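You operate a simulated robot arm through the tools that you are given. There is no shell and no other tool.

Carry out the task below with a simulated robot arm. There is one attempt and no reset: what you move stays moved.

JOB
Set the controls near the front of the polishing bench. At the end: the red brake switch is switched on; the green lever is set to in; the drag dial is turned to 20 g; the yellow lever is set to 50 N; whatever was shut is shut again. Leave all else as you found it, and nothing knocked over. The yellow lever goes to its stop. The green lever goes anticlockwise seen from above, to its stop.

The check looks at the end state, three seconds after you hand in, the way a careful person would. Anything else that was tipped, shoved, dropped, spilled or broken makes it a failure.

ROBOT AND FRAMES
A 6-joint arm with a two-finger parallel gripper, fixed in place. Base frame: the origin is at the foot of the arm, x ahead of it, y to its left, z up; the work surface is at about z = 830. Units: mm, rad, N and s.
With the tool pointing down near the work surface it reaches from about 280 to 640 mm from the base axis. Its first joint turns from -2.007 to 2.007 rad. Payload 3.43 kg.
Tool frame: the origin (TCP) lies between the finger pads and is the grasp point; the fingertips stand 34 mm ahead of it; z points along the fingers, y is the line along which they close. The gripper opens to 128 mm. The fingers are 24 mm wide and 12 mm thick; the gripper's body (48 by 130 mm) begins 96 mm behind the TCP.
Orientation is that of the tool frame in the base frame, as a unit quaternion [w, x, y, z]. With the fingers straight down and closing along the base's y, the tool's x points along the base's -x, its y along +y and its z along -z.

CONTROLS
- The arm moves only by the tool apply_moves. Its argument "targets" is a list of rows, each an object of numbers (a shift or turn left out is 0, a gripper value left out holds the last): "ax", "ay", "az": the turn, a rotation vector about the tool's x, y, z in units of 120 degrees (1.0 is 120 degrees); "tx", "ty", "tz": the shift along the tool's x, y, z in units of 400 mm (1.0 is 400 mm); "hand": the gripper command, from -1 (shut) to 1 (fully open), values between in proportion. In form: [{"ax": .., "ay": .., "az": .., "tx": .., "ty": .., "tz": .., "hand": ..}, ...]. A call has 1 to 20 rows; each row is the pose to reach, as a shift and turn from the pose commanded when the call began, along the tool's axes at that moment. A call with a number of a shift or a turn outside -1 to 1 is refused whole. Rows are played at 5 a second. More than 50 mm and 0.15 rad between two rows, or a gripper value outside its range, and nothing of the call is played. A pose out of reach is approached as far as the arm can. The call stops where the force on the tool passes 40 N (or 10 N more than at its start, if that is more) or the arm is blocked; 0.2 s more then pass. Each finger travels about 153 mm/s and halts on what it meets, pressing with about 25 N; the grip force reading is that of the motor and also rises with nothing between the fingers. The clock runs only during rows and for 0.2 s after the last one: add rows that repeat a pose to give the fingers time. The reply holds the time, the measured pose of the TCP, the force on the tool along the base axes, the opening and the grip force, in the units named above and with some noise, with the torque about the TCP (base axes, N m) and any sound that the robot's microphone picked up, and new pictures: "pictures" is both (left out), scene, wrist or none.
- Cameras (640 x 400 px; columns grow to the right, rows downward): "scene" is fixed at [50.6, -649.9, 1642.2]; the picture's right is [0.68, -0.73, 0.00], its down [-0.63, -0.58, -0.52] and it looks along [0.38, 0.35, -0.86] (base axes); focal length 303 px, centre (320, 200). "wrist" rides on the gripper at [76, -11, -160] in the tool frame; the picture's right is [0.15, 0.99, 0.00], its down [-0.88, 0.13, -0.46] and it looks along [-0.45, 0.07, 0.89] (tool axes); focal length 234 px, centre (320, 200). There is no depth. A picture from a camera that has moved, and an enlarged one, comes with that camera's place and axes in the base frame and with its lens.
- raise_lower(by): slides the trunk up (or, below 0, down) by that many mm; the arm rides with it, the base frame stays. It gives what a move gives, with no picture.
- close_up(camera, box): a new picture of the part [left, top, right, bottom] of that camera's present view, enlarged. The clock stands still meanwhile.
- job_done(): hands the job in; it is judged then, once.

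Nothing tells you positions but the pictures and the camera data. Unless the task says otherwise, let go and move clear before handing in.

The tools are called after "Call:" as a command line: name --argument value ..., lists and objects as JSON in quotes. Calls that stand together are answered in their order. apply_moves: Moves the arm, as the interface text tells. Its arguments: {"type":"object","properties":{"targets":{"type":"array","items":{"type":"object","properties":{"ax":{"type":"number"},"ay":{"type":"number"},"az":{"type":"number"},"tx":{"type":"number"},"ty":{"type":"number"},"tz":{"type":"number"},"hand":{"type":"number"}}}},"pictures":{"type":"string","enum":["both","scene","wrist","none"]}},"required":["targets"]} The other tools are called the same way: raise_lower (by) slides the trunk up or down; close_up (camera, box) takes an enlarged picture of a part of a camera's view; job_done () hands the job in.

At the start:

```text
time_s: 0.0
tcp_pos: [217.7, -305.9, 1263.7]
orientation: [0.0, 0.001, 1.0, 0.001]
wrist_force: [-0.5, 0.5, -0.4]
torque: [0.02, 0.01, 0.03]
grip_width: 128.0
grip_force: 0.1
trunk travel left (down, up): [-925.0, 65.0]
```

scene: 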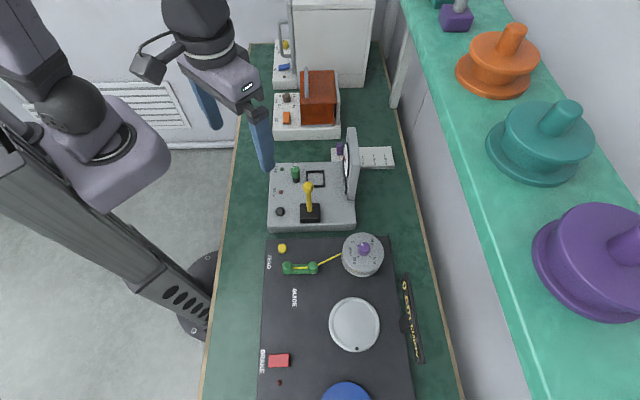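
wrist: 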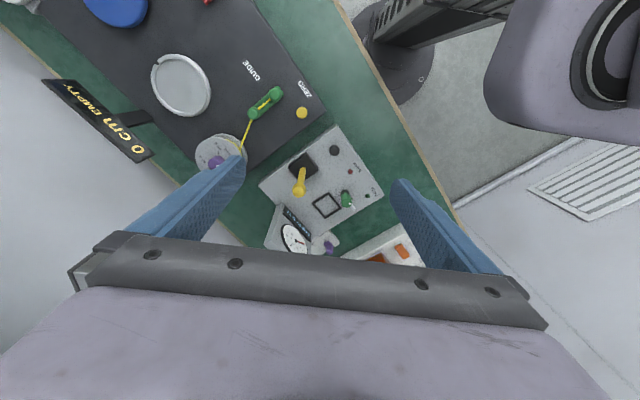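

I see a bench with a black panel (GUIDE, ZERO, BRAKE labels), a grey box with a yellow lever, and further boxes behind. I'll look at enlarged pictures before moving.

Call:
close_up --camera "scene" --box '[250, 220, 442, 340]'

Call:
close_up --camera "scene" --box '[240, 130, 400, 230]'

Call:
close_up --camera "scene" --box '[240, 300, 400, 400]'

Call:
close_up --camera "scene" --box '[240, 20, 400, 120]'

Call:
close_up --camera "wrist" --box '[180, 60, 420, 210]'

Call:
close_up --camera "wrist" --box '[240, 120, 400, 270]'

```text
3.33 times, centred on (346, 280) of scene
camera zoom: at [50.6, -649.9, 1642.2], right [0.68, -0.73, 0.0], down [-0.63, -0.58, -0.52], along [0.38, 0.35, -0.86], focal length 1010 px, centre (233, -67)
```

zoom: 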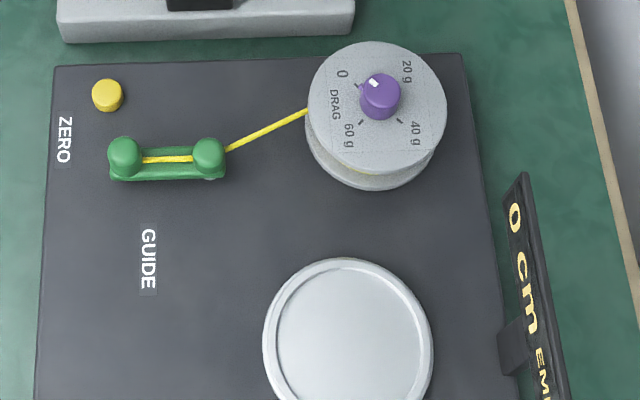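

```text
4.00 times, centred on (320, 180) of scene
camera zoom: at [50.6, -649.9, 1642.2], right [0.68, -0.73, 0.0], down [-0.63, -0.58, -0.52], along [0.38, 0.35, -0.86], focal length 1211 px, centre (320, 280)
```

zoom: 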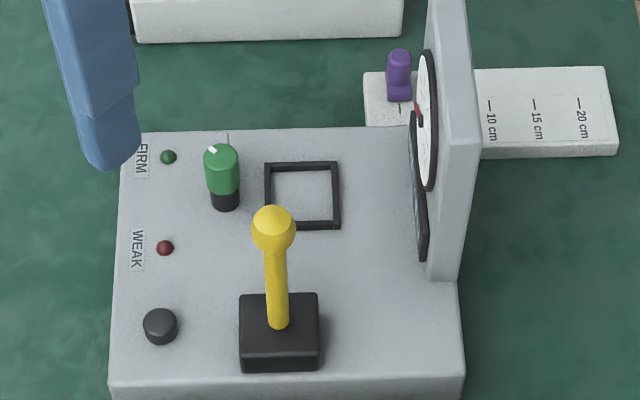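

```text
4.00 times, centred on (320, 350) of scene
camera zoom: at [50.6, -649.9, 1642.2], right [0.68, -0.73, 0.0], down [-0.63, -0.58, -0.52], along [0.38, 0.35, -0.86], focal length 1211 px, centre (320, -400)
```

zoom: 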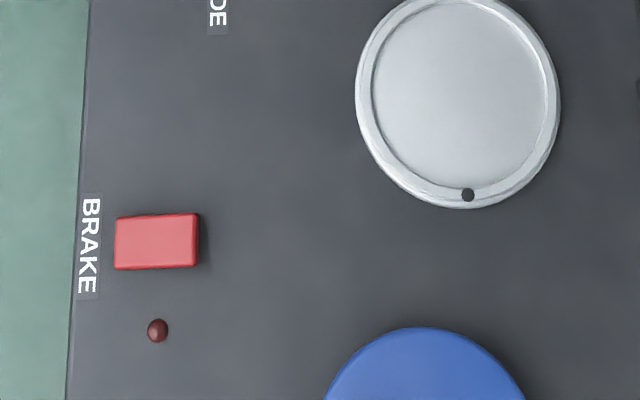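

```text
4.00 times, centred on (320, 70) of scene
camera zoom: at [50.6, -649.9, 1642.2], right [0.68, -0.73, 0.0], down [-0.63, -0.58, -0.52], along [0.38, 0.35, -0.86], focal length 1211 px, centre (320, 720)
```

zoom: 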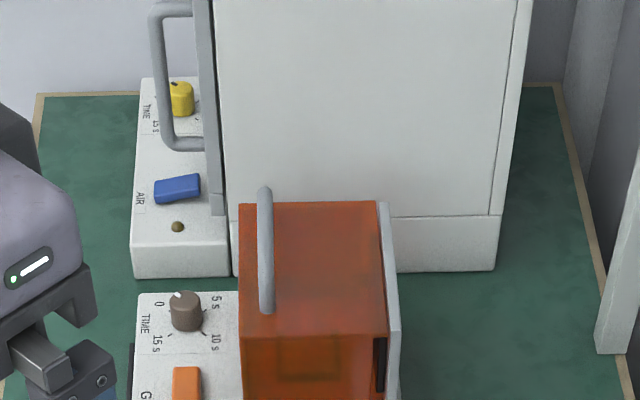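

```text
2.67 times, centred on (300, 135) of wrist
camera zoom: at [140.8, -318.1, 1424.1], right [-0.15, 0.99, 0.0], down [0.88, 0.13, 0.46], along [0.45, 0.07, -0.89], focal length 624 px, centre (373, 373)
```

zoom: 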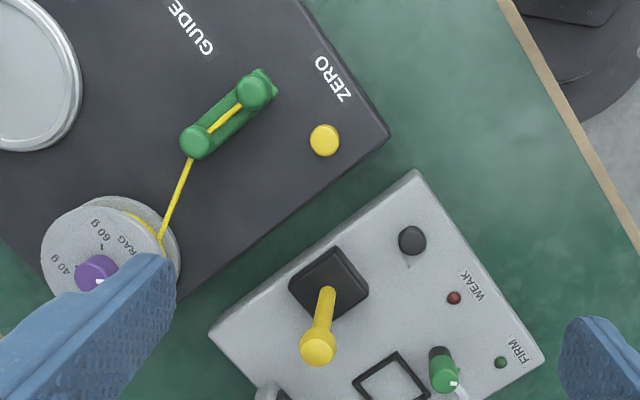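

```text
2.67 times, centred on (320, 195) of wrist
camera zoom: at [140.8, -318.1, 1424.1], right [-0.15, 0.99, 0.0], down [0.88, 0.13, 0.46], along [0.45, 0.07, -0.89], focal length 624 px, centre (320, 213)
```

zoom: 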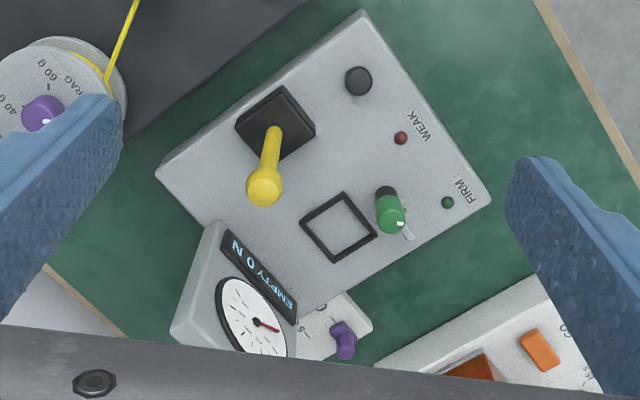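

The black panel holds the red brake switch (about (17,-552)), the green guide lever (about (208,-434)) and the drag dial (about (351,-533)). The yellow lever is on the grey gauge box (about (335,-350)). I'll turn the hand square to the bench and move over the panel for a better view.

Call:
apply_moves --targets '[{"tx": 0.046, "ty": -0.02, "tz": 0.041, "az": 0.056}, {"tx": 0.091, "ty": -0.041, "tz": 0.081, "az": 0.112}, {"tx": 0.137, "ty": -0.061, "tz": 0.122, "az": 0.168}, {"tx": 0.183, "ty": -0.081, "tz": 0.163, "az": 0.224}, {"tx": 0.229, "ty": -0.102, "tz": 0.204, "az": 0.28}, {"tx": 0.274, "ty": -0.122, "tz": 0.244, "az": 0.336}, {"tx": 0.32, "ty": -0.1425, "tz": 0.285, "az": 0.392}]' --pictures "both"

```text
time_s: 1.6
tcp_pos: [88.3, -364.1, 1151.1]
orientation: [0.001, 0.4, 0.916, 0.0]
wrist_force: [0.3, 0.5, -0.5]
torque: [0.03, 0.02, 0.02]
grip_width: 128.0
grip_force: 0.0
trunk travel left (down, up): [-925.0, 65.0]
camera wrist: at [27.8, -316.9, 1309.9], right [0.63, 0.78, 0.0], down [0.69, -0.56, 0.46], along [0.36, -0.28, -0.89], focal length 234 px, centre (320, 200)
```

scene: 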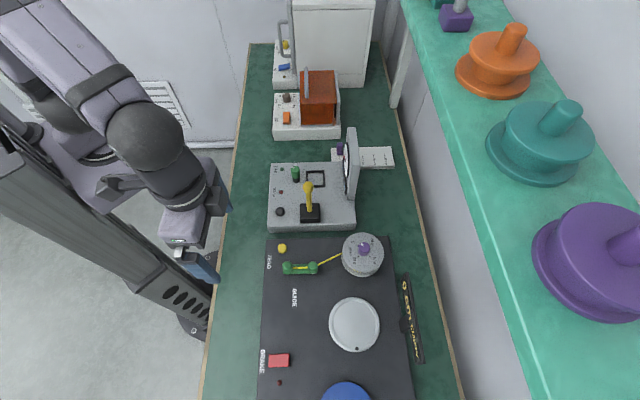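
wrist: 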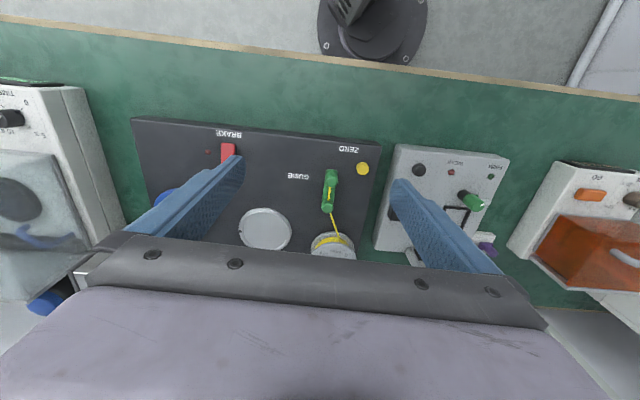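

The wrist picture is upside down for a bench reader but clear. I'll enlarge the relevant parts.

Call:
close_up --camera "wrist" --box '[120, 110, 280, 210]'

Call:
close_up --camera "wrist" --box '[270, 140, 398, 260]'

Call:
close_up --camera "wrist" --box '[380, 140, 520, 270]'

Call:
close_up --camera "wrist" --box '[0, 70, 160, 320]'

```text
4.00 times, centred on (200, 160) of wrist
camera zoom: at [27.8, -316.9, 1309.9], right [0.63, 0.78, 0.0], down [0.69, -0.56, 0.46], along [0.36, -0.28, -0.89], focal length 937 px, centre (800, 360)
```

zoom: 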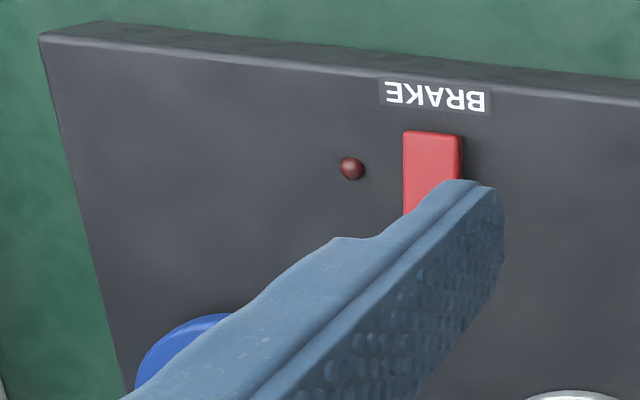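

```text
3.33 times, centred on (334, 200) of wrist
camera zoom: at [27.8, -316.9, 1309.9], right [0.63, 0.78, 0.0], down [0.69, -0.56, 0.46], along [0.36, -0.28, -0.89], focal length 781 px, centre (273, 200)
```

zoom: 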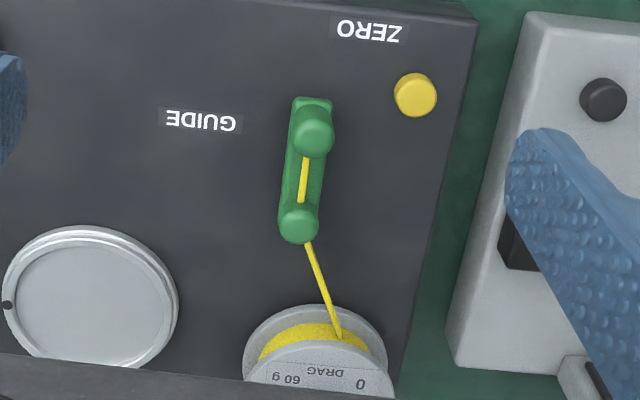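

```text
3.08 times, centred on (450, 205) of wrist
camera zoom: at [27.8, -316.9, 1309.9], right [0.63, 0.78, 0.0], down [0.69, -0.56, 0.46], along [0.36, -0.28, -0.89], focal length 720 px, centre (-80, 185)
```

zoom: 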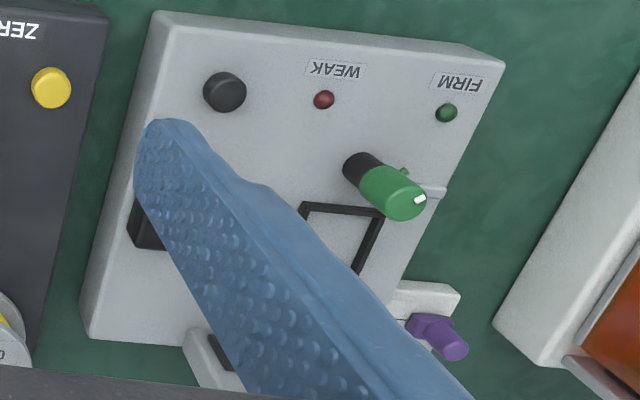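

```text
1.60 times, centred on (80, 195) of wrist
camera zoom: at [27.8, -316.9, 1309.9], right [0.63, 0.78, 0.0], down [0.69, -0.56, 0.46], along [0.36, -0.28, -0.89], focal length 375 px, centre (704, 208)
```

zoom: 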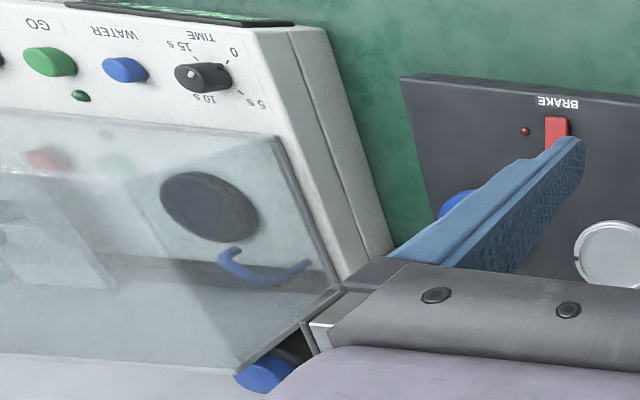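

The winder panel has the GUIDE lever (green) and the gauge box has another green part. I'll go closer to look at the guide, to tell which one has an "in" position.

Call:
apply_moves --targets '[{"tx": -0.036, "ty": 0.018, "tz": 0.1}, {"tx": -0.072, "ty": 0.036, "tz": 0.2}, {"tx": -0.108, "ty": 0.053, "tz": 0.3}, {"tx": -0.144, "ty": 0.071, "tz": 0.4}]' --pictures "wrist"

Call:
close_up --camera "wrist" --box '[240, 130, 400, 230]'

Call:
close_up --camera "wrist" --box '[400, 60, 640, 210]'

```text
time_s: 2.6
tcp_pos: [149.0, -383.5, 990.5]
orientation: [0.0, 0.4, 0.917, 0.0]
wrist_force: [0.4, 0.7, 0.4]
torque: [0.03, 0.0, 0.02]
grip_width: 127.8
grip_force: 0.0
trunk travel left (down, up): [-925.0, 65.0]
camera wrist: at [88.6, -336.6, 1149.2], right [0.62, 0.78, 0.0], down [0.7, -0.56, 0.46], along [0.36, -0.29, -0.89], focal length 234 px, centre (320, 200)
```

wrist: 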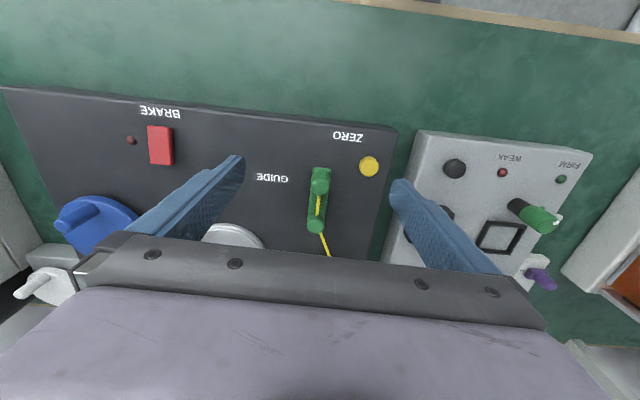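

```text
4.00 times, centred on (320, 180) of wrist
camera zoom: at [88.6, -336.6, 1149.2], right [0.62, 0.78, 0.0], down [0.7, -0.56, 0.46], along [0.36, -0.29, -0.89], focal length 937 px, centre (320, 280)
```

zoom: 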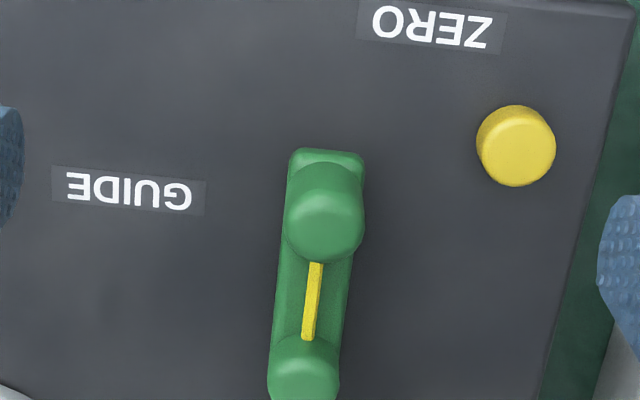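

```text
2.67 times, centred on (520, 135) of wrist
camera zoom: at [88.6, -336.6, 1149.2], right [0.62, 0.78, 0.0], down [0.7, -0.56, 0.46], along [0.36, -0.29, -0.89], focal length 624 px, centre (-213, 373)
```

zoom: 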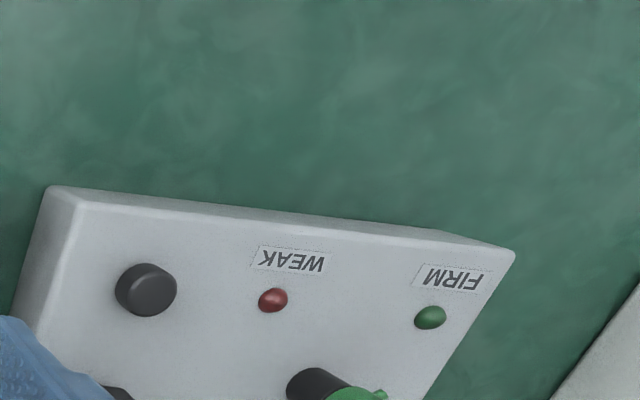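

The guide arm is a green plate with two pegs, and I see no in/out labels there. I'll look at the gauge box's green part too, raising a little first.

Call:
apply_moves --targets '[{"tz": -0.12}, {"tx": 0.014, "ty": 0.104, "tz": -0.15}, {"tx": 0.028, "ty": 0.208, "tz": -0.15}, {"tx": 0.042, "ty": 0.312, "tz": -0.15}, {"tx": 0.056, "ty": 0.416, "tz": -0.15}, {"tx": 0.07, "ty": 0.52, "tz": -0.15}, {"tx": 0.084, "ty": 0.625, "tz": -0.15}]' --pictures "wrist"

Call:
close_up --camera "wrist" --box '[220, 100, 420, 225]'

Call:
close_up --camera "scene" --box '[260, 140, 404, 230]'

```text
time_s: 4.2
tcp_pos: [310.5, -188.9, 1051.6]
orientation: [-0.001, 0.399, 0.917, 0.0]
wrist_force: [-0.1, -0.1, 0.0]
torque: [-0.04, -0.02, -0.01]
grip_width: 127.9
grip_force: 0.0
trunk travel left (down, up): [-925.0, 65.0]
camera wrist: at [249.2, -142.5, 1210.6], right [0.62, 0.78, 0.0], down [0.7, -0.56, 0.46], along [0.36, -0.29, -0.89], focal length 234 px, centre (320, 200)
```

wrist: 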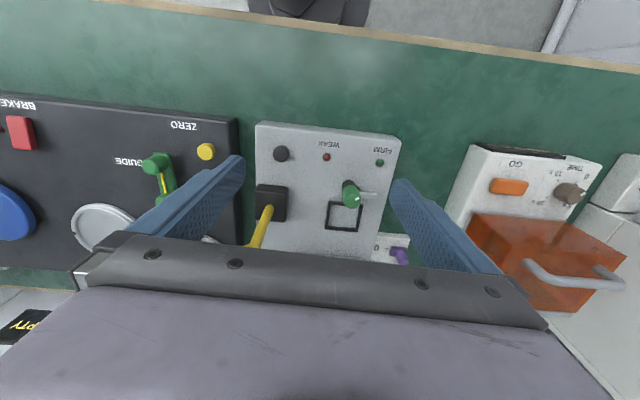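

```text
3.20 times, centred on (320, 162) of wrist
camera zoom: at [249.2, -142.5, 1210.6], right [0.62, 0.78, 0.0], down [0.7, -0.56, 0.46], along [0.36, -0.29, -0.89], focal length 749 px, centre (320, 320)
```

zoom: 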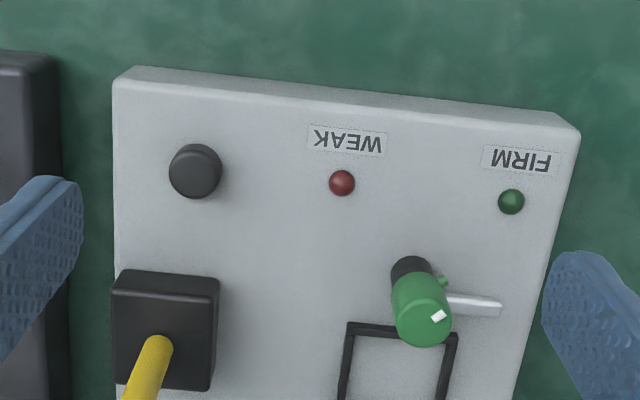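

```text
4.44 times, centred on (332, 185) of scene
camera zoom: at [50.6, -649.9, 1642.2], right [0.68, -0.73, 0.0], down [-0.63, -0.58, -0.52], along [0.38, 0.35, -0.86], focal length 1346 px, centre (267, 267)
```

zoom: 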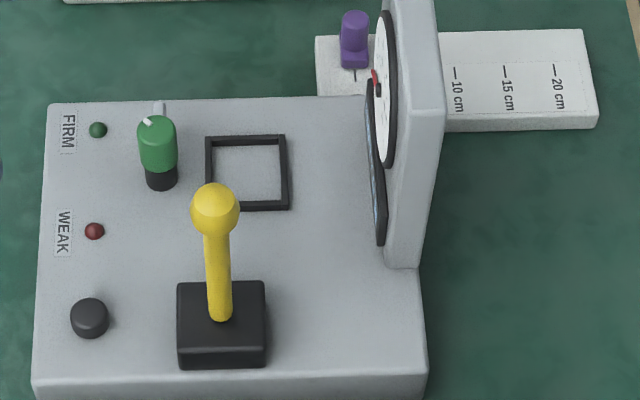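

The gauge's green cap has a silver arm and the guide is a green arm with pegs, so both could count as a "green lever". I'll tilt the camera for a side view of the gauge first.

Call:
apply_moves --targets '[{"tx": 0.03, "ty": 0.034, "tz": 0.038, "ay": -0.0625}, {"tx": 0.06, "ty": 0.068, "tz": 0.076, "ay": -0.125}, {"tx": 0.09, "ty": 0.102, "tz": 0.114, "ay": -0.1875}, {"tx": 0.1225, "ty": 0.1375, "tz": 0.1525, "ay": -0.25}]' --pictures "wrist"

Call:
close_up --camera "wrist" --box '[220, 80, 420, 205]'

Call:
close_up --camera "wrist" --box '[40, 60, 240, 185]'

```text
time_s: 5.4
tcp_pos: [323.5, -152.9, 977.3]
orientation: [0.141, 0.362, 0.908, -0.159]
wrist_force: [-0.3, -0.2, 0.4]
torque: [0.02, -0.05, -0.01]
grip_width: 127.8
grip_force: 0.1
out of reach, approached as far as the arm can: row 2, 3, 4
trunk travel left (down, up): [-925.0, 65.0]
stopped in row 4: the arm was blocked; the commanded pose is now the measured one
camera wrist: at [239.6, -51.2, 1096.2], right [0.59, 0.77, -0.24], down [0.64, -0.27, 0.72], along [0.49, -0.58, -0.65], focal length 234 px, centre (320, 200)
```

wrist: 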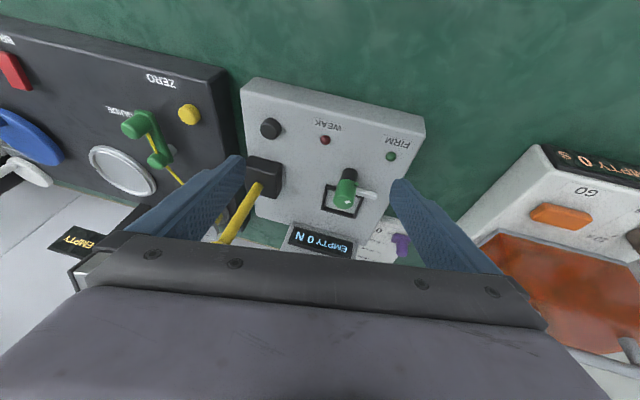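

```text
3.20 times, centred on (320, 142) of wrist
camera zoom: at [239.6, -51.2, 1096.2], right [0.59, 0.77, -0.24], down [0.64, -0.27, 0.72], along [0.49, -0.58, -0.65], focal length 749 px, centre (320, 384)
```

zoom: 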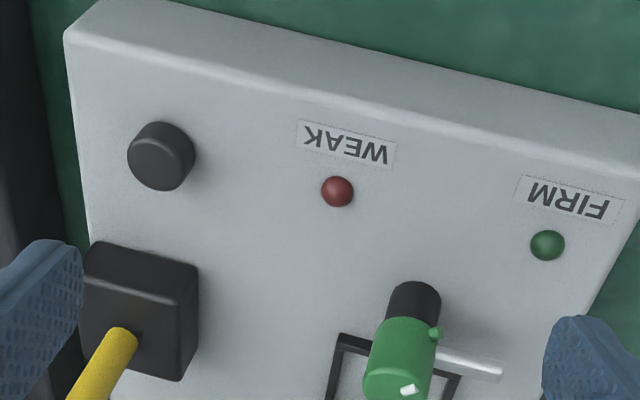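

```text
3.20 times, centred on (140, 122) of wrist
camera zoom: at [239.6, -51.2, 1096.2], right [0.59, 0.77, -0.24], down [0.64, -0.27, 0.72], along [0.49, -0.58, -0.65], focal length 749 px, centre (896, 448)
```

zoom: 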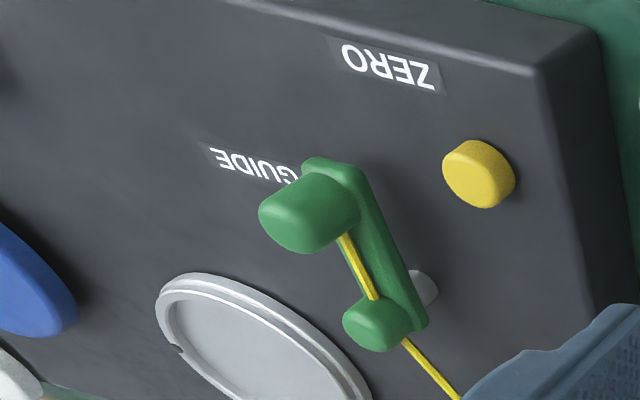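

The guide is a raised green arm pivoting on a silver post at its far end, with a handle at the near end. Anticlockwise therefore swings the handle towards the reel, which is "in". Next I'll level the hand and look at the yellow lever.

Call:
apply_moves --targets '[{"tx": -0.027, "ty": -0.071, "tz": -0.042, "ax": -0.017, "ay": 0.0365, "az": 0.006}, {"tx": -0.054, "ty": -0.141, "tz": -0.084, "ax": -0.034, "ay": 0.073, "az": 0.012}, {"tx": -0.08, "ty": -0.212, "tz": -0.126, "ax": -0.051, "ay": 0.1095, "az": 0.018}, {"tx": -0.107, "ty": -0.282, "tz": -0.168, "ax": -0.068, "ay": 0.146, "az": 0.024}, {"tx": -0.134, "ty": -0.353, "tz": -0.2105, "ax": -0.0846, "ay": 0.1826, "az": 0.0296}]' --pictures "wrist"

Call:
close_up --camera "wrist" --box '[250, 140, 390, 240]'

Call:
close_up --camera "scene" --box '[290, 170, 354, 230]'

Call:
close_up --camera "scene" --box '[255, 340, 319, 400]'

Call:
close_up --camera "scene" --box '[335, 225, 391, 281]'

```text
time_s: 6.6
tcp_pos: [252.4, -248.6, 1101.2]
orientation: [0.002, 0.399, 0.917, -0.002]
wrist_force: [0.3, -0.6, 0.0]
torque: [0.03, 0.01, -0.03]
grip_width: 128.4
grip_force: 0.1
trunk travel left (down, up): [-925.0, 65.0]
camera wrist: at [191.0, -201.1, 1259.6], right [0.62, 0.78, 0.0], down [0.69, -0.55, 0.46], along [0.36, -0.29, -0.89], focal length 234 px, centre (320, 200)
```

wrist: 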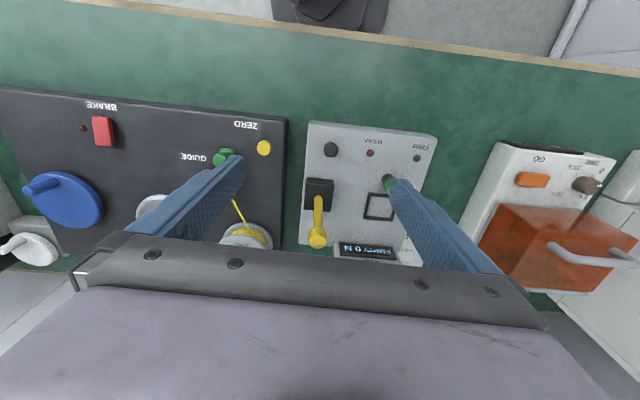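

```text
4.00 times, centred on (320, 190) of wrist
camera zoom: at [191.0, -201.1, 1259.6], right [0.62, 0.78, 0.0], down [0.69, -0.55, 0.46], along [0.36, -0.29, -0.89], focal length 937 px, centre (320, 240)
```

zoom: 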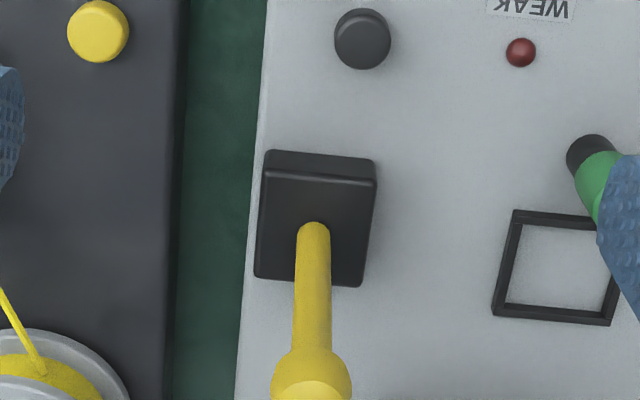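

```text
6.67 times, centred on (322, 200) of scene
camera zoom: at [50.6, -649.9, 1642.2], right [0.68, -0.73, 0.0], down [-0.63, -0.58, -0.52], along [0.38, 0.35, -0.86], focal length 2019 px, centre (307, 200)
```

zoom: 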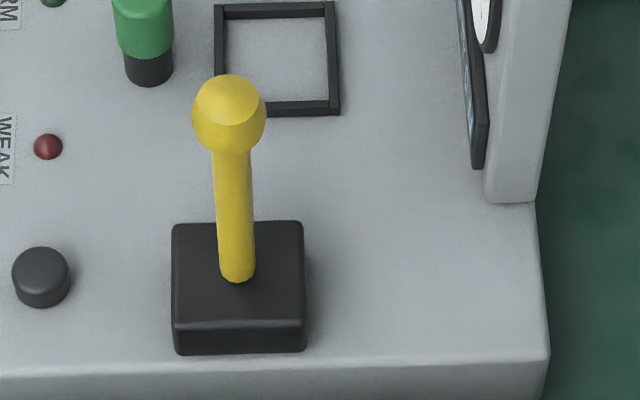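

```text
6.67 times, centred on (287, 370) of scene
camera zoom: at [50.6, -649.9, 1642.2], right [0.68, -0.73, 0.0], down [-0.63, -0.58, -0.52], along [0.38, 0.35, -0.86], focal length 2019 px, centre (540, -933)
```

zoom: 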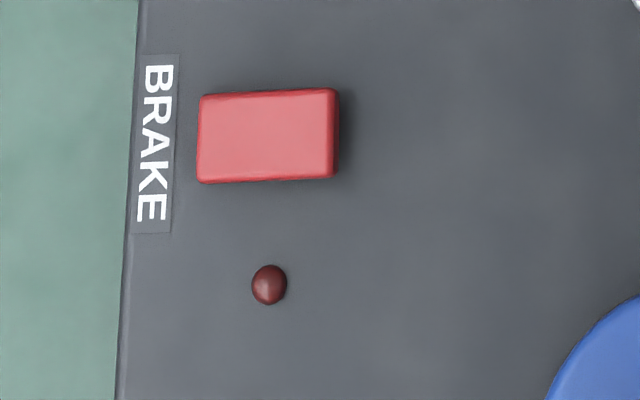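

```text
7.14 times, centred on (363, 253) of scene
camera zoom: at [50.6, -649.9, 1642.2], right [0.68, -0.73, 0.0], down [-0.63, -0.58, -0.52], along [0.38, 0.35, -0.86], focal length 2163 px, centre (13, -179)
```

zoom: 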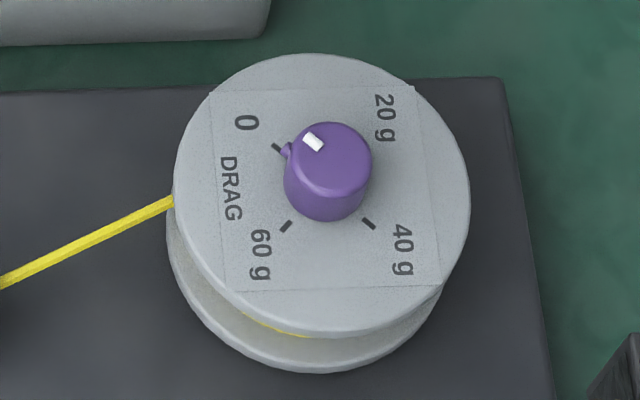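

The red rocker is at about (18,-550), with its long side pointing away from the front. The purple dial is at 0, and 20 g is a quarter turn clockwise. I'll go over the brake to see which end of the rocker is raised.

Call:
apply_moves --targets '[{"tx": -0.011, "ty": -0.105, "tz": 0.028}, {"tx": -0.023, "ty": -0.21, "tz": 0.056}, {"tx": -0.034, "ty": -0.315, "tz": 0.084}, {"tx": -0.045, "ty": -0.42, "tz": 0.112}, {"tx": -0.057, "ty": -0.525, "tz": 0.14}, {"tx": -0.068, "ty": -0.63, "tz": 0.168}, {"tx": -0.08, "ty": -0.735, "tz": 0.196}, {"tx": -0.09, "ty": -0.84, "tz": 0.224}, {"tx": -0.1025, "ty": -0.9425, "tz": 0.2525}]' --pictures "both"

Call:
close_up --camera "wrist" --box '[250, 100, 390, 188]'

Call:
close_up --camera "wrist" --box '[380, 60, 640, 230]'

```text
time_s: 8.6
tcp_pos: [0.5, -535.7, 996.3]
orientation: [0.002, 0.398, 0.917, -0.001]
wrist_force: [0.4, 0.6, 0.0]
torque: [0.02, -0.05, -0.03]
grip_width: 127.9
grip_force: 0.1
trunk travel left (down, up): [-925.0, 65.0]
camera wrist: at [-60.8, -488.3, 1155.9], right [0.62, 0.78, 0.0], down [0.69, -0.55, 0.46], along [0.36, -0.29, -0.89], focal length 234 px, centre (320, 200)
```

scene: 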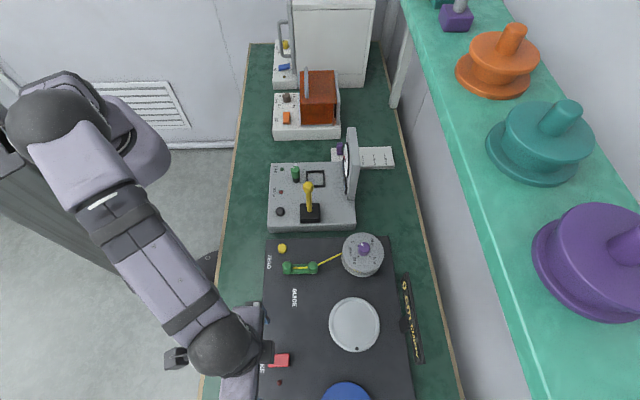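
wrist: 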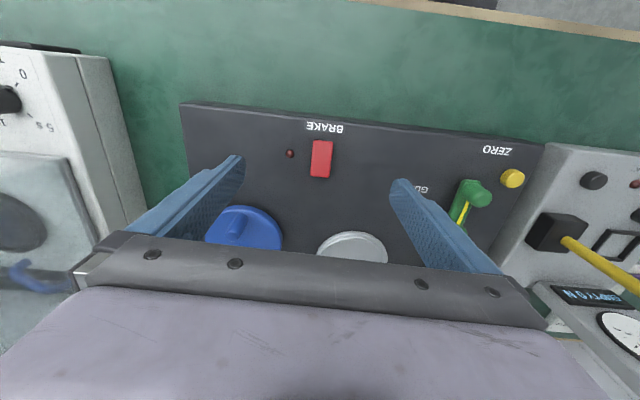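

```text
4.55 times, centred on (320, 144) of wrist
camera zoom: at [-60.8, -488.3, 1155.9], right [0.62, 0.78, 0.0], down [0.69, -0.55, 0.46], along [0.36, -0.29, -0.89], focal length 1064 px, centre (320, 454)
```

zoom: 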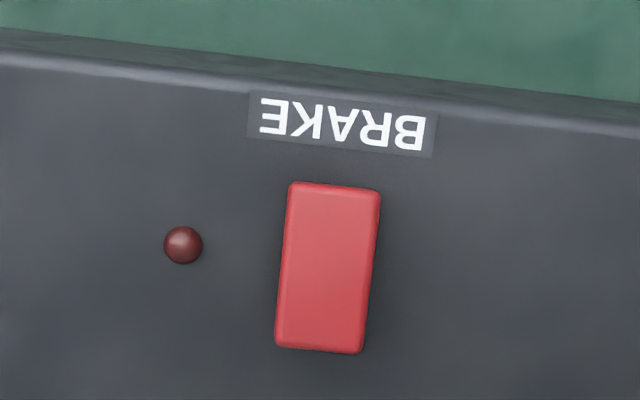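

```text
2.35 times, centred on (510, 145) of wrist
camera zoom: at [-60.8, -488.3, 1155.9], right [0.62, 0.78, 0.0], down [0.69, -0.55, 0.46], along [0.36, -0.29, -0.89], focal length 551 px, centre (-127, 329)
```

zoom: 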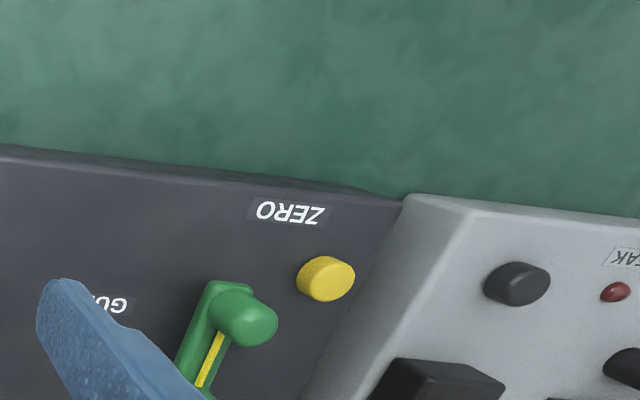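

The rocker's near end is pressed and its far end is raised, with the lamp dark, so it's off. I'll shut the fingers and move above the far end.

Call:
apply_moves --targets '[{"tx": -0.05, "ty": 0.006, "tz": 0.05, "hand": -1}, {"tx": -0.0975, "ty": 0.0125, "tz": 0.1, "hand": -1}, {"tx": -0.0975, "ty": 0.0125, "tz": 0.18, "hand": -1}, {"tx": -0.0975, "ty": 0.0125, "tz": 0.24, "hand": -1}, {"tx": -0.0975, "ty": 0.0125, "tz": 0.24, "hand": -1}]' --pictures "both"

Call:
close_up --camera "wrist" --box '[250, 100, 390, 188]'

```text
time_s: 9.8
tcp_pos: [34.2, -562.0, 902.8]
orientation: [0.002, 0.399, 0.917, -0.003]
wrist_force: [-0.7, 0.7, -1.2]
torque: [-0.02, -0.04, 0.01]
grip_width: 0.0
grip_force: 25.3
trunk travel left (down, up): [-925.0, 65.0]
camera wrist: at [-27.4, -514.0, 1062.3], right [0.62, 0.78, 0.0], down [0.69, -0.55, 0.46], along [0.36, -0.29, -0.89], focal length 234 px, centre (320, 200)
```

scene: 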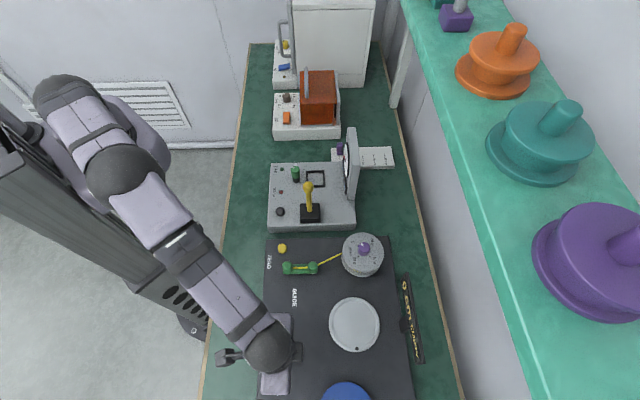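
wrist: 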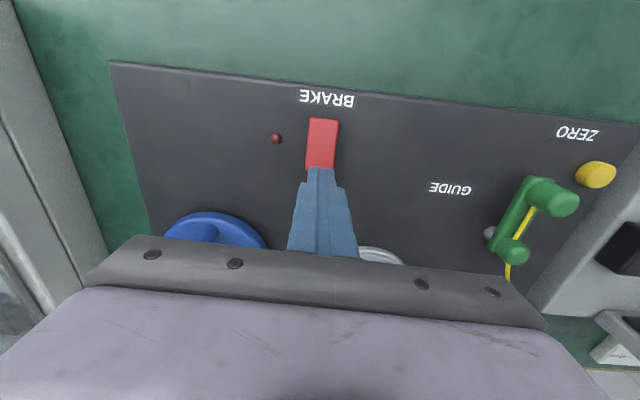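

```text
4.55 times, centred on (320, 144) of wrist
camera zoom: at [-27.4, -514.0, 1062.3], right [0.62, 0.78, 0.0], down [0.69, -0.55, 0.46], along [0.36, -0.29, -0.89], focal length 1064 px, centre (320, 454)
```

zoom: 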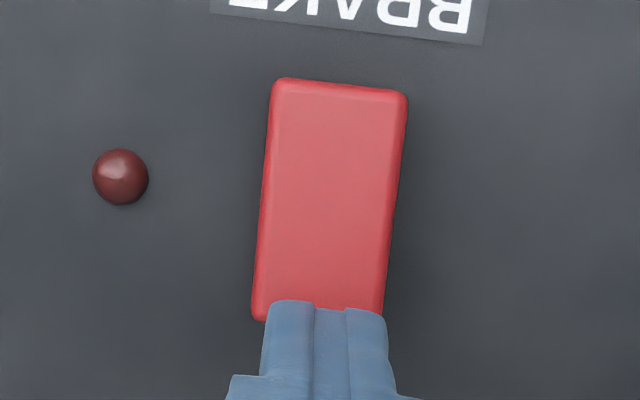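

The closed fingertips are just above the far end of the rocker. I'll press down in small steps.

Call:
apply_moves --targets '[{"tx": 0.0125, "tz": 0.0}, {"tx": 0.0125, "tz": 0.02}, {"tx": 0.0125, "tz": 0.035}, {"tx": 0.0125, "tz": 0.045}, {"tx": 0.0125, "tz": 0.055}, {"tx": 0.0125, "tz": 0.0625}, {"tx": 0.0125, "tz": 0.07}]' --pictures "wrist"

Call:
close_up --camera "wrist" --box '[250, 80, 390, 168]'

```text
time_s: 11.4
tcp_pos: [32.6, -559.4, 880.3]
orientation: [0.004, 0.399, 0.917, -0.006]
wrist_force: [5.2, 0.1, 20.3]
torque: [0.22, 0.01, 0.12]
grip_width: 0.0
grip_force: 25.1
trunk travel left (down, up): [-925.0, 65.0]
camera wrist: at [-29.1, -509.2, 1038.6], right [0.62, 0.78, -0.01], down [0.69, -0.55, 0.47], along [0.36, -0.3, -0.89], focal length 234 px, centre (320, 200)
```

wrist: 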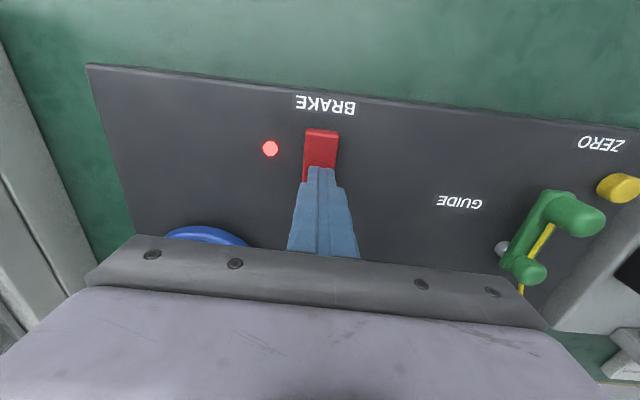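

```text
4.55 times, centred on (320, 124) of wrist
camera zoom: at [-29.1, -509.2, 1038.6], right [0.62, 0.78, -0.01], down [0.69, -0.55, 0.47], along [0.36, -0.3, -0.89], focal length 1064 px, centre (320, 546)
```

zoom: 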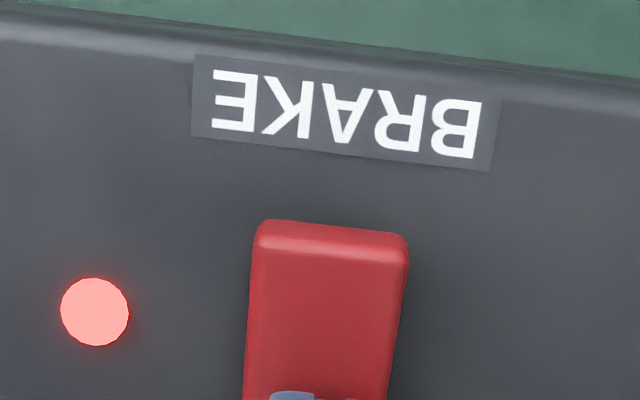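

The brake lamp is lit. I'll lift straight up and move towards the guide lever for a precise look.

Call:
apply_moves --targets '[{"tz": -0.1}, {"tz": -0.2}, {"tx": 0.05, "ty": 0.09, "tz": -0.25}, {"tx": 0.1, "ty": 0.18, "tz": -0.25}, {"tx": 0.15, "ty": 0.2675, "tz": -0.25}]' --pictures "both"

Call:
close_up --camera "wrist" --box '[380, 90, 560, 220]'

Call:
close_up --camera "scene" --box '[270, 240, 334, 304]'

Call:
close_up --camera "wrist" --box '[160, 80, 300, 168]'

```text
time_s: 12.6
tcp_pos: [69.0, -440.3, 976.1]
orientation: [0.004, 0.399, 0.917, -0.004]
wrist_force: [-0.6, 0.5, -0.4]
torque: [-0.03, 0.0, -0.02]
grip_width: 0.0
grip_force: 24.1
trunk travel left (down, up): [-925.0, 65.0]
camera wrist: at [8.6, -391.7, 1134.1], right [0.62, 0.78, -0.01], down [0.69, -0.55, 0.46], along [0.36, -0.29, -0.89], focal length 234 px, centre (320, 200)
```

scene: 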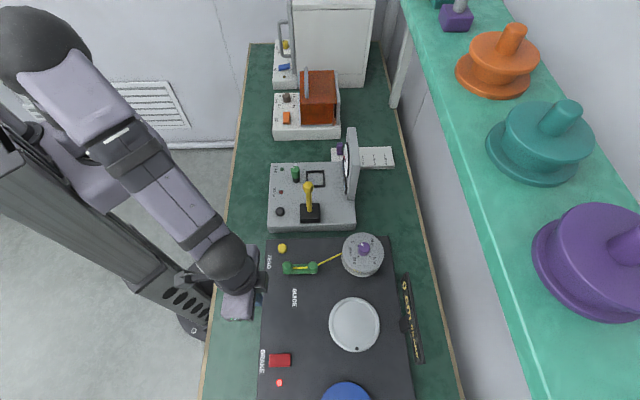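
wrist: 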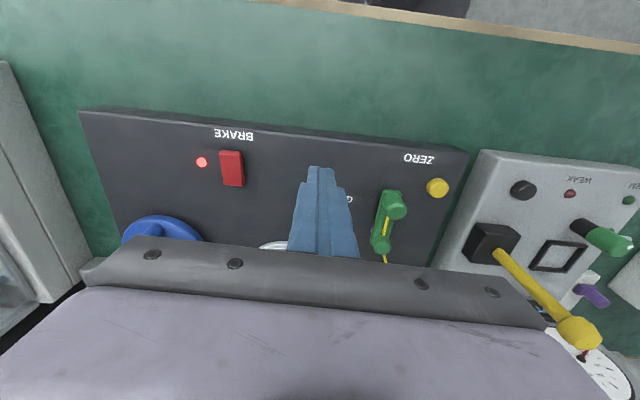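

```text
3.08 times, centred on (470, 155) of wrist
camera zoom: at [8.6, -391.7, 1134.1], right [0.62, 0.78, -0.01], down [0.69, -0.55, 0.46], along [0.36, -0.29, -0.89], focal length 720 px, centre (-142, 338)
```

zoom: 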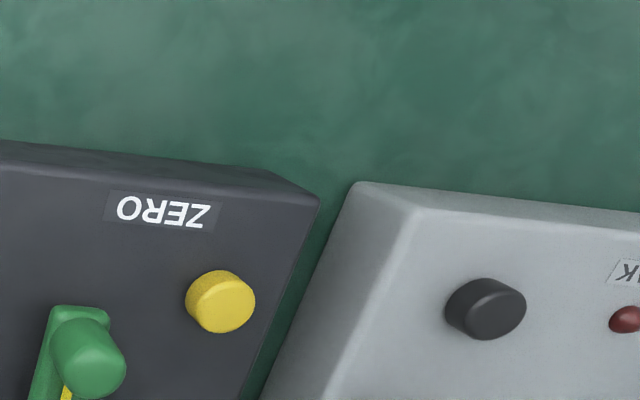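

```text
6.25 times, centred on (302, 272) of scene
camera zoom: at [50.6, -649.9, 1642.2], right [0.68, -0.73, 0.0], down [-0.63, -0.58, -0.52], along [0.38, 0.35, -0.86], focal length 1893 px, centre (432, -250)
```

zoom: 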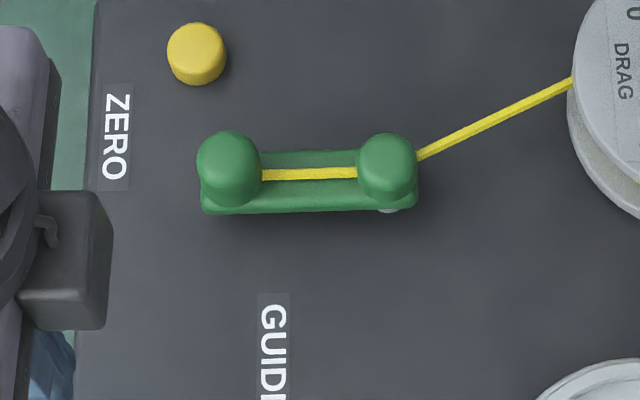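

```text
4.55 times, centred on (230, 124) of wrist
camera zoom: at [8.6, -391.7, 1134.1], right [0.62, 0.78, -0.01], down [0.69, -0.55, 0.46], along [0.36, -0.29, -0.89], focal length 1064 px, centre (729, 546)
```

zoom: 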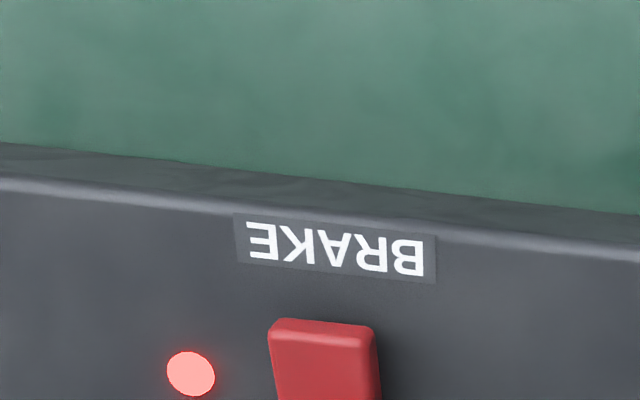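

The brake is on and staying on. The guide's handle top is at about (188,-407,871) and its pivot at about (235,-455). I'll bring the closed fingers down on the right side of the handle.

Call:
apply_moves --targets '[{"tx": -0.036, "ty": 0.089}, {"tx": -0.0725, "ty": 0.178}, {"tx": -0.109, "ty": 0.267}, {"tx": -0.145, "ty": 0.357}, {"tx": -0.145, "ty": 0.357, "tz": 0.1}, {"tx": -0.145, "ty": 0.357, "tz": 0.17}, {"tx": -0.145, "ty": 0.357, "tz": 0.205}, {"tx": -0.145, "ty": 0.357, "tz": 0.205}]' --pictures "both"

Call:
close_up --camera "wrist" --box '[230, 110, 410, 240]'

Call:
close_up --camera "scene" --box '[250, 220, 340, 310]'

```text
time_s: 14.4
tcp_pos: [213.5, -387.3, 893.8]
orientation: [0.002, 0.398, 0.917, -0.002]
wrist_force: [0.6, -0.6, -0.2]
torque: [-0.02, 0.01, 0.02]
grip_width: 0.0
grip_force: 25.1
trunk travel left (down, up): [-925.0, 65.0]
camera wrist: at [152.1, -338.4, 1052.2], right [0.62, 0.78, -0.01], down [0.69, -0.55, 0.46], along [0.36, -0.29, -0.89], focal length 234 px, centre (320, 200)
```

scene: 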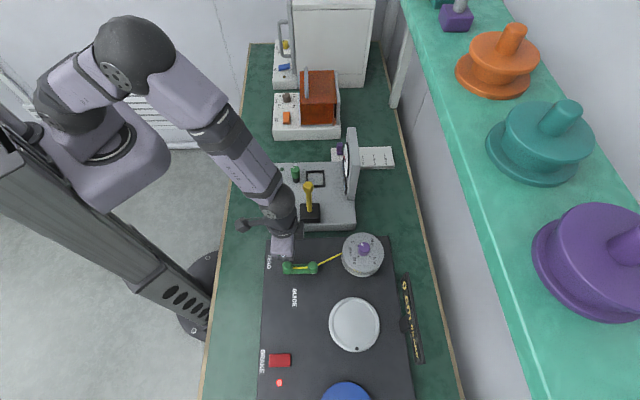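
wrist: 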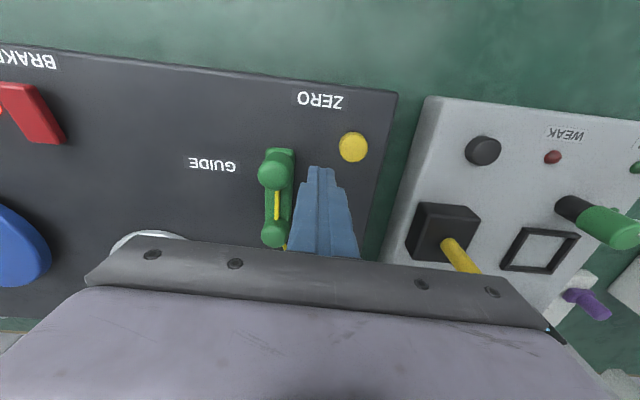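

```text
3.08 times, centred on (320, 175) of wrist
camera zoom: at [152.1, -338.4, 1052.2], right [0.62, 0.78, -0.01], down [0.69, -0.55, 0.46], along [0.36, -0.29, -0.89], focal length 720 px, centre (320, 277)
```

zoom: 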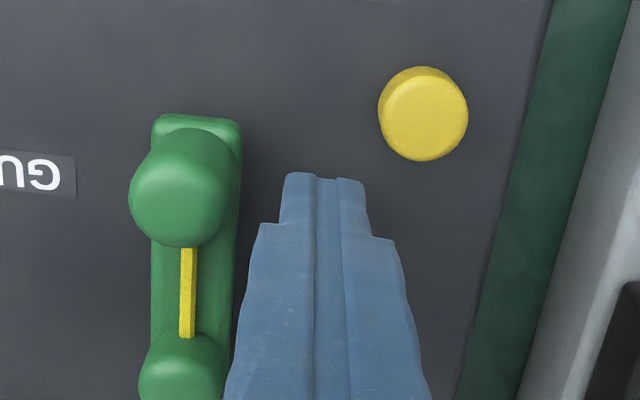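

```text
4.44 times, centred on (295, 265) of scene
camera zoom: at [50.6, -649.9, 1642.2], right [0.68, -0.73, 0.0], down [-0.63, -0.58, -0.52], along [0.38, 0.35, -0.86], focal length 1346 px, centre (431, -89)
```

zoom: 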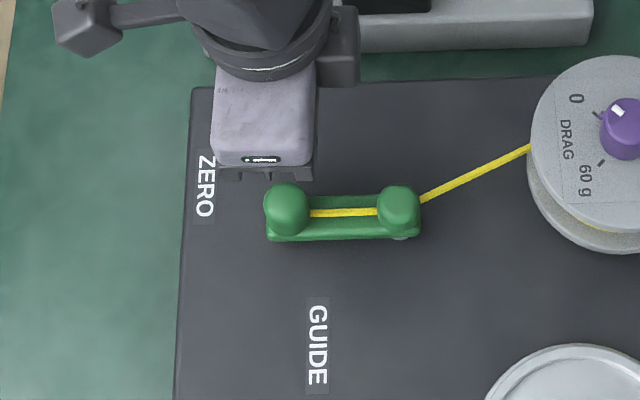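

The fingertips are beside the handle. I'll push it along the arc towards -b, the first half now.

Call:
apply_moves --targets '[{"tz": 0.0125}, {"tx": 0.007, "ty": -0.0125, "tz": 0.0125}, {"tx": 0.0135, "ty": -0.035, "tz": 0.0125}, {"tx": 0.0175, "ty": -0.058, "tz": 0.0125}, {"tx": 0.0185, "ty": -0.081, "tz": 0.0125}, {"tx": 0.016, "ty": -0.105, "tz": 0.0125}, {"tx": 0.011, "ty": -0.128, "tz": 0.0125}, {"tx": 0.003, "ty": -0.15, "tz": 0.0125}]' --pictures "both"

Call:
close_up --camera "scene" --box '[250, 220, 340, 310]'

```text
time_s: 16.2
tcp_pos: [166.7, -424.5, 890.1]
orientation: [0.002, 0.399, 0.917, -0.003]
wrist_force: [-0.4, -0.3, 0.7]
torque: [0.01, -0.04, -0.04]
grip_width: 0.0
grip_force: 26.0
trunk travel left (down, up): [-925.0, 65.0]
camera wrist: at [106.5, -377.5, 1048.1], right [0.62, 0.78, 0.0], down [0.69, -0.55, 0.46], along [0.36, -0.29, -0.89], focal length 234 px, centre (320, 200)
```

scene: 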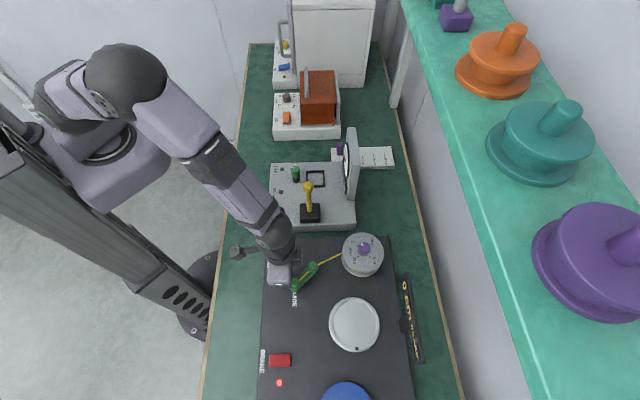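
wrist: 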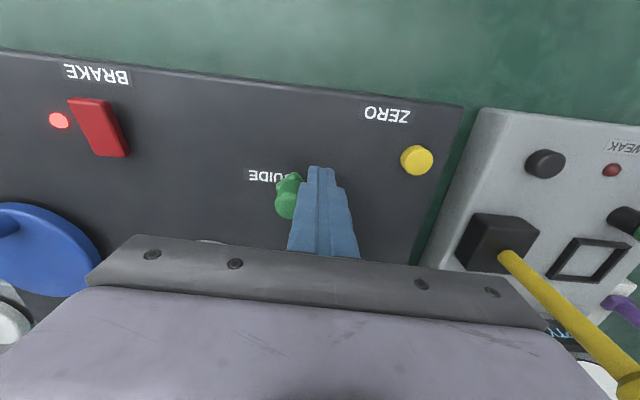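

```text
4.44 times, centred on (295, 265) of scene
camera zoom: at [50.6, -649.9, 1642.2], right [0.68, -0.73, 0.0], down [-0.63, -0.58, -0.52], along [0.38, 0.35, -0.86], focal length 1346 px, centre (431, -89)
```

zoom: 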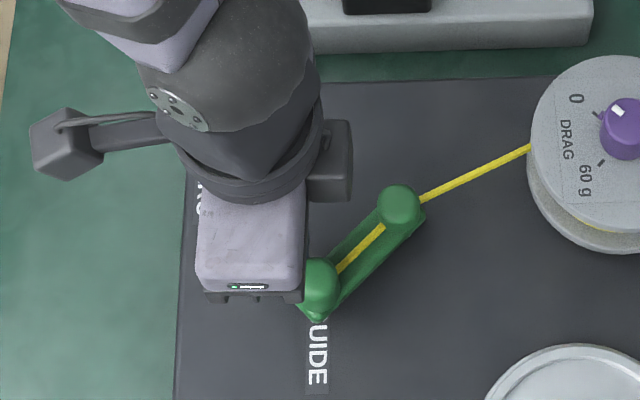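

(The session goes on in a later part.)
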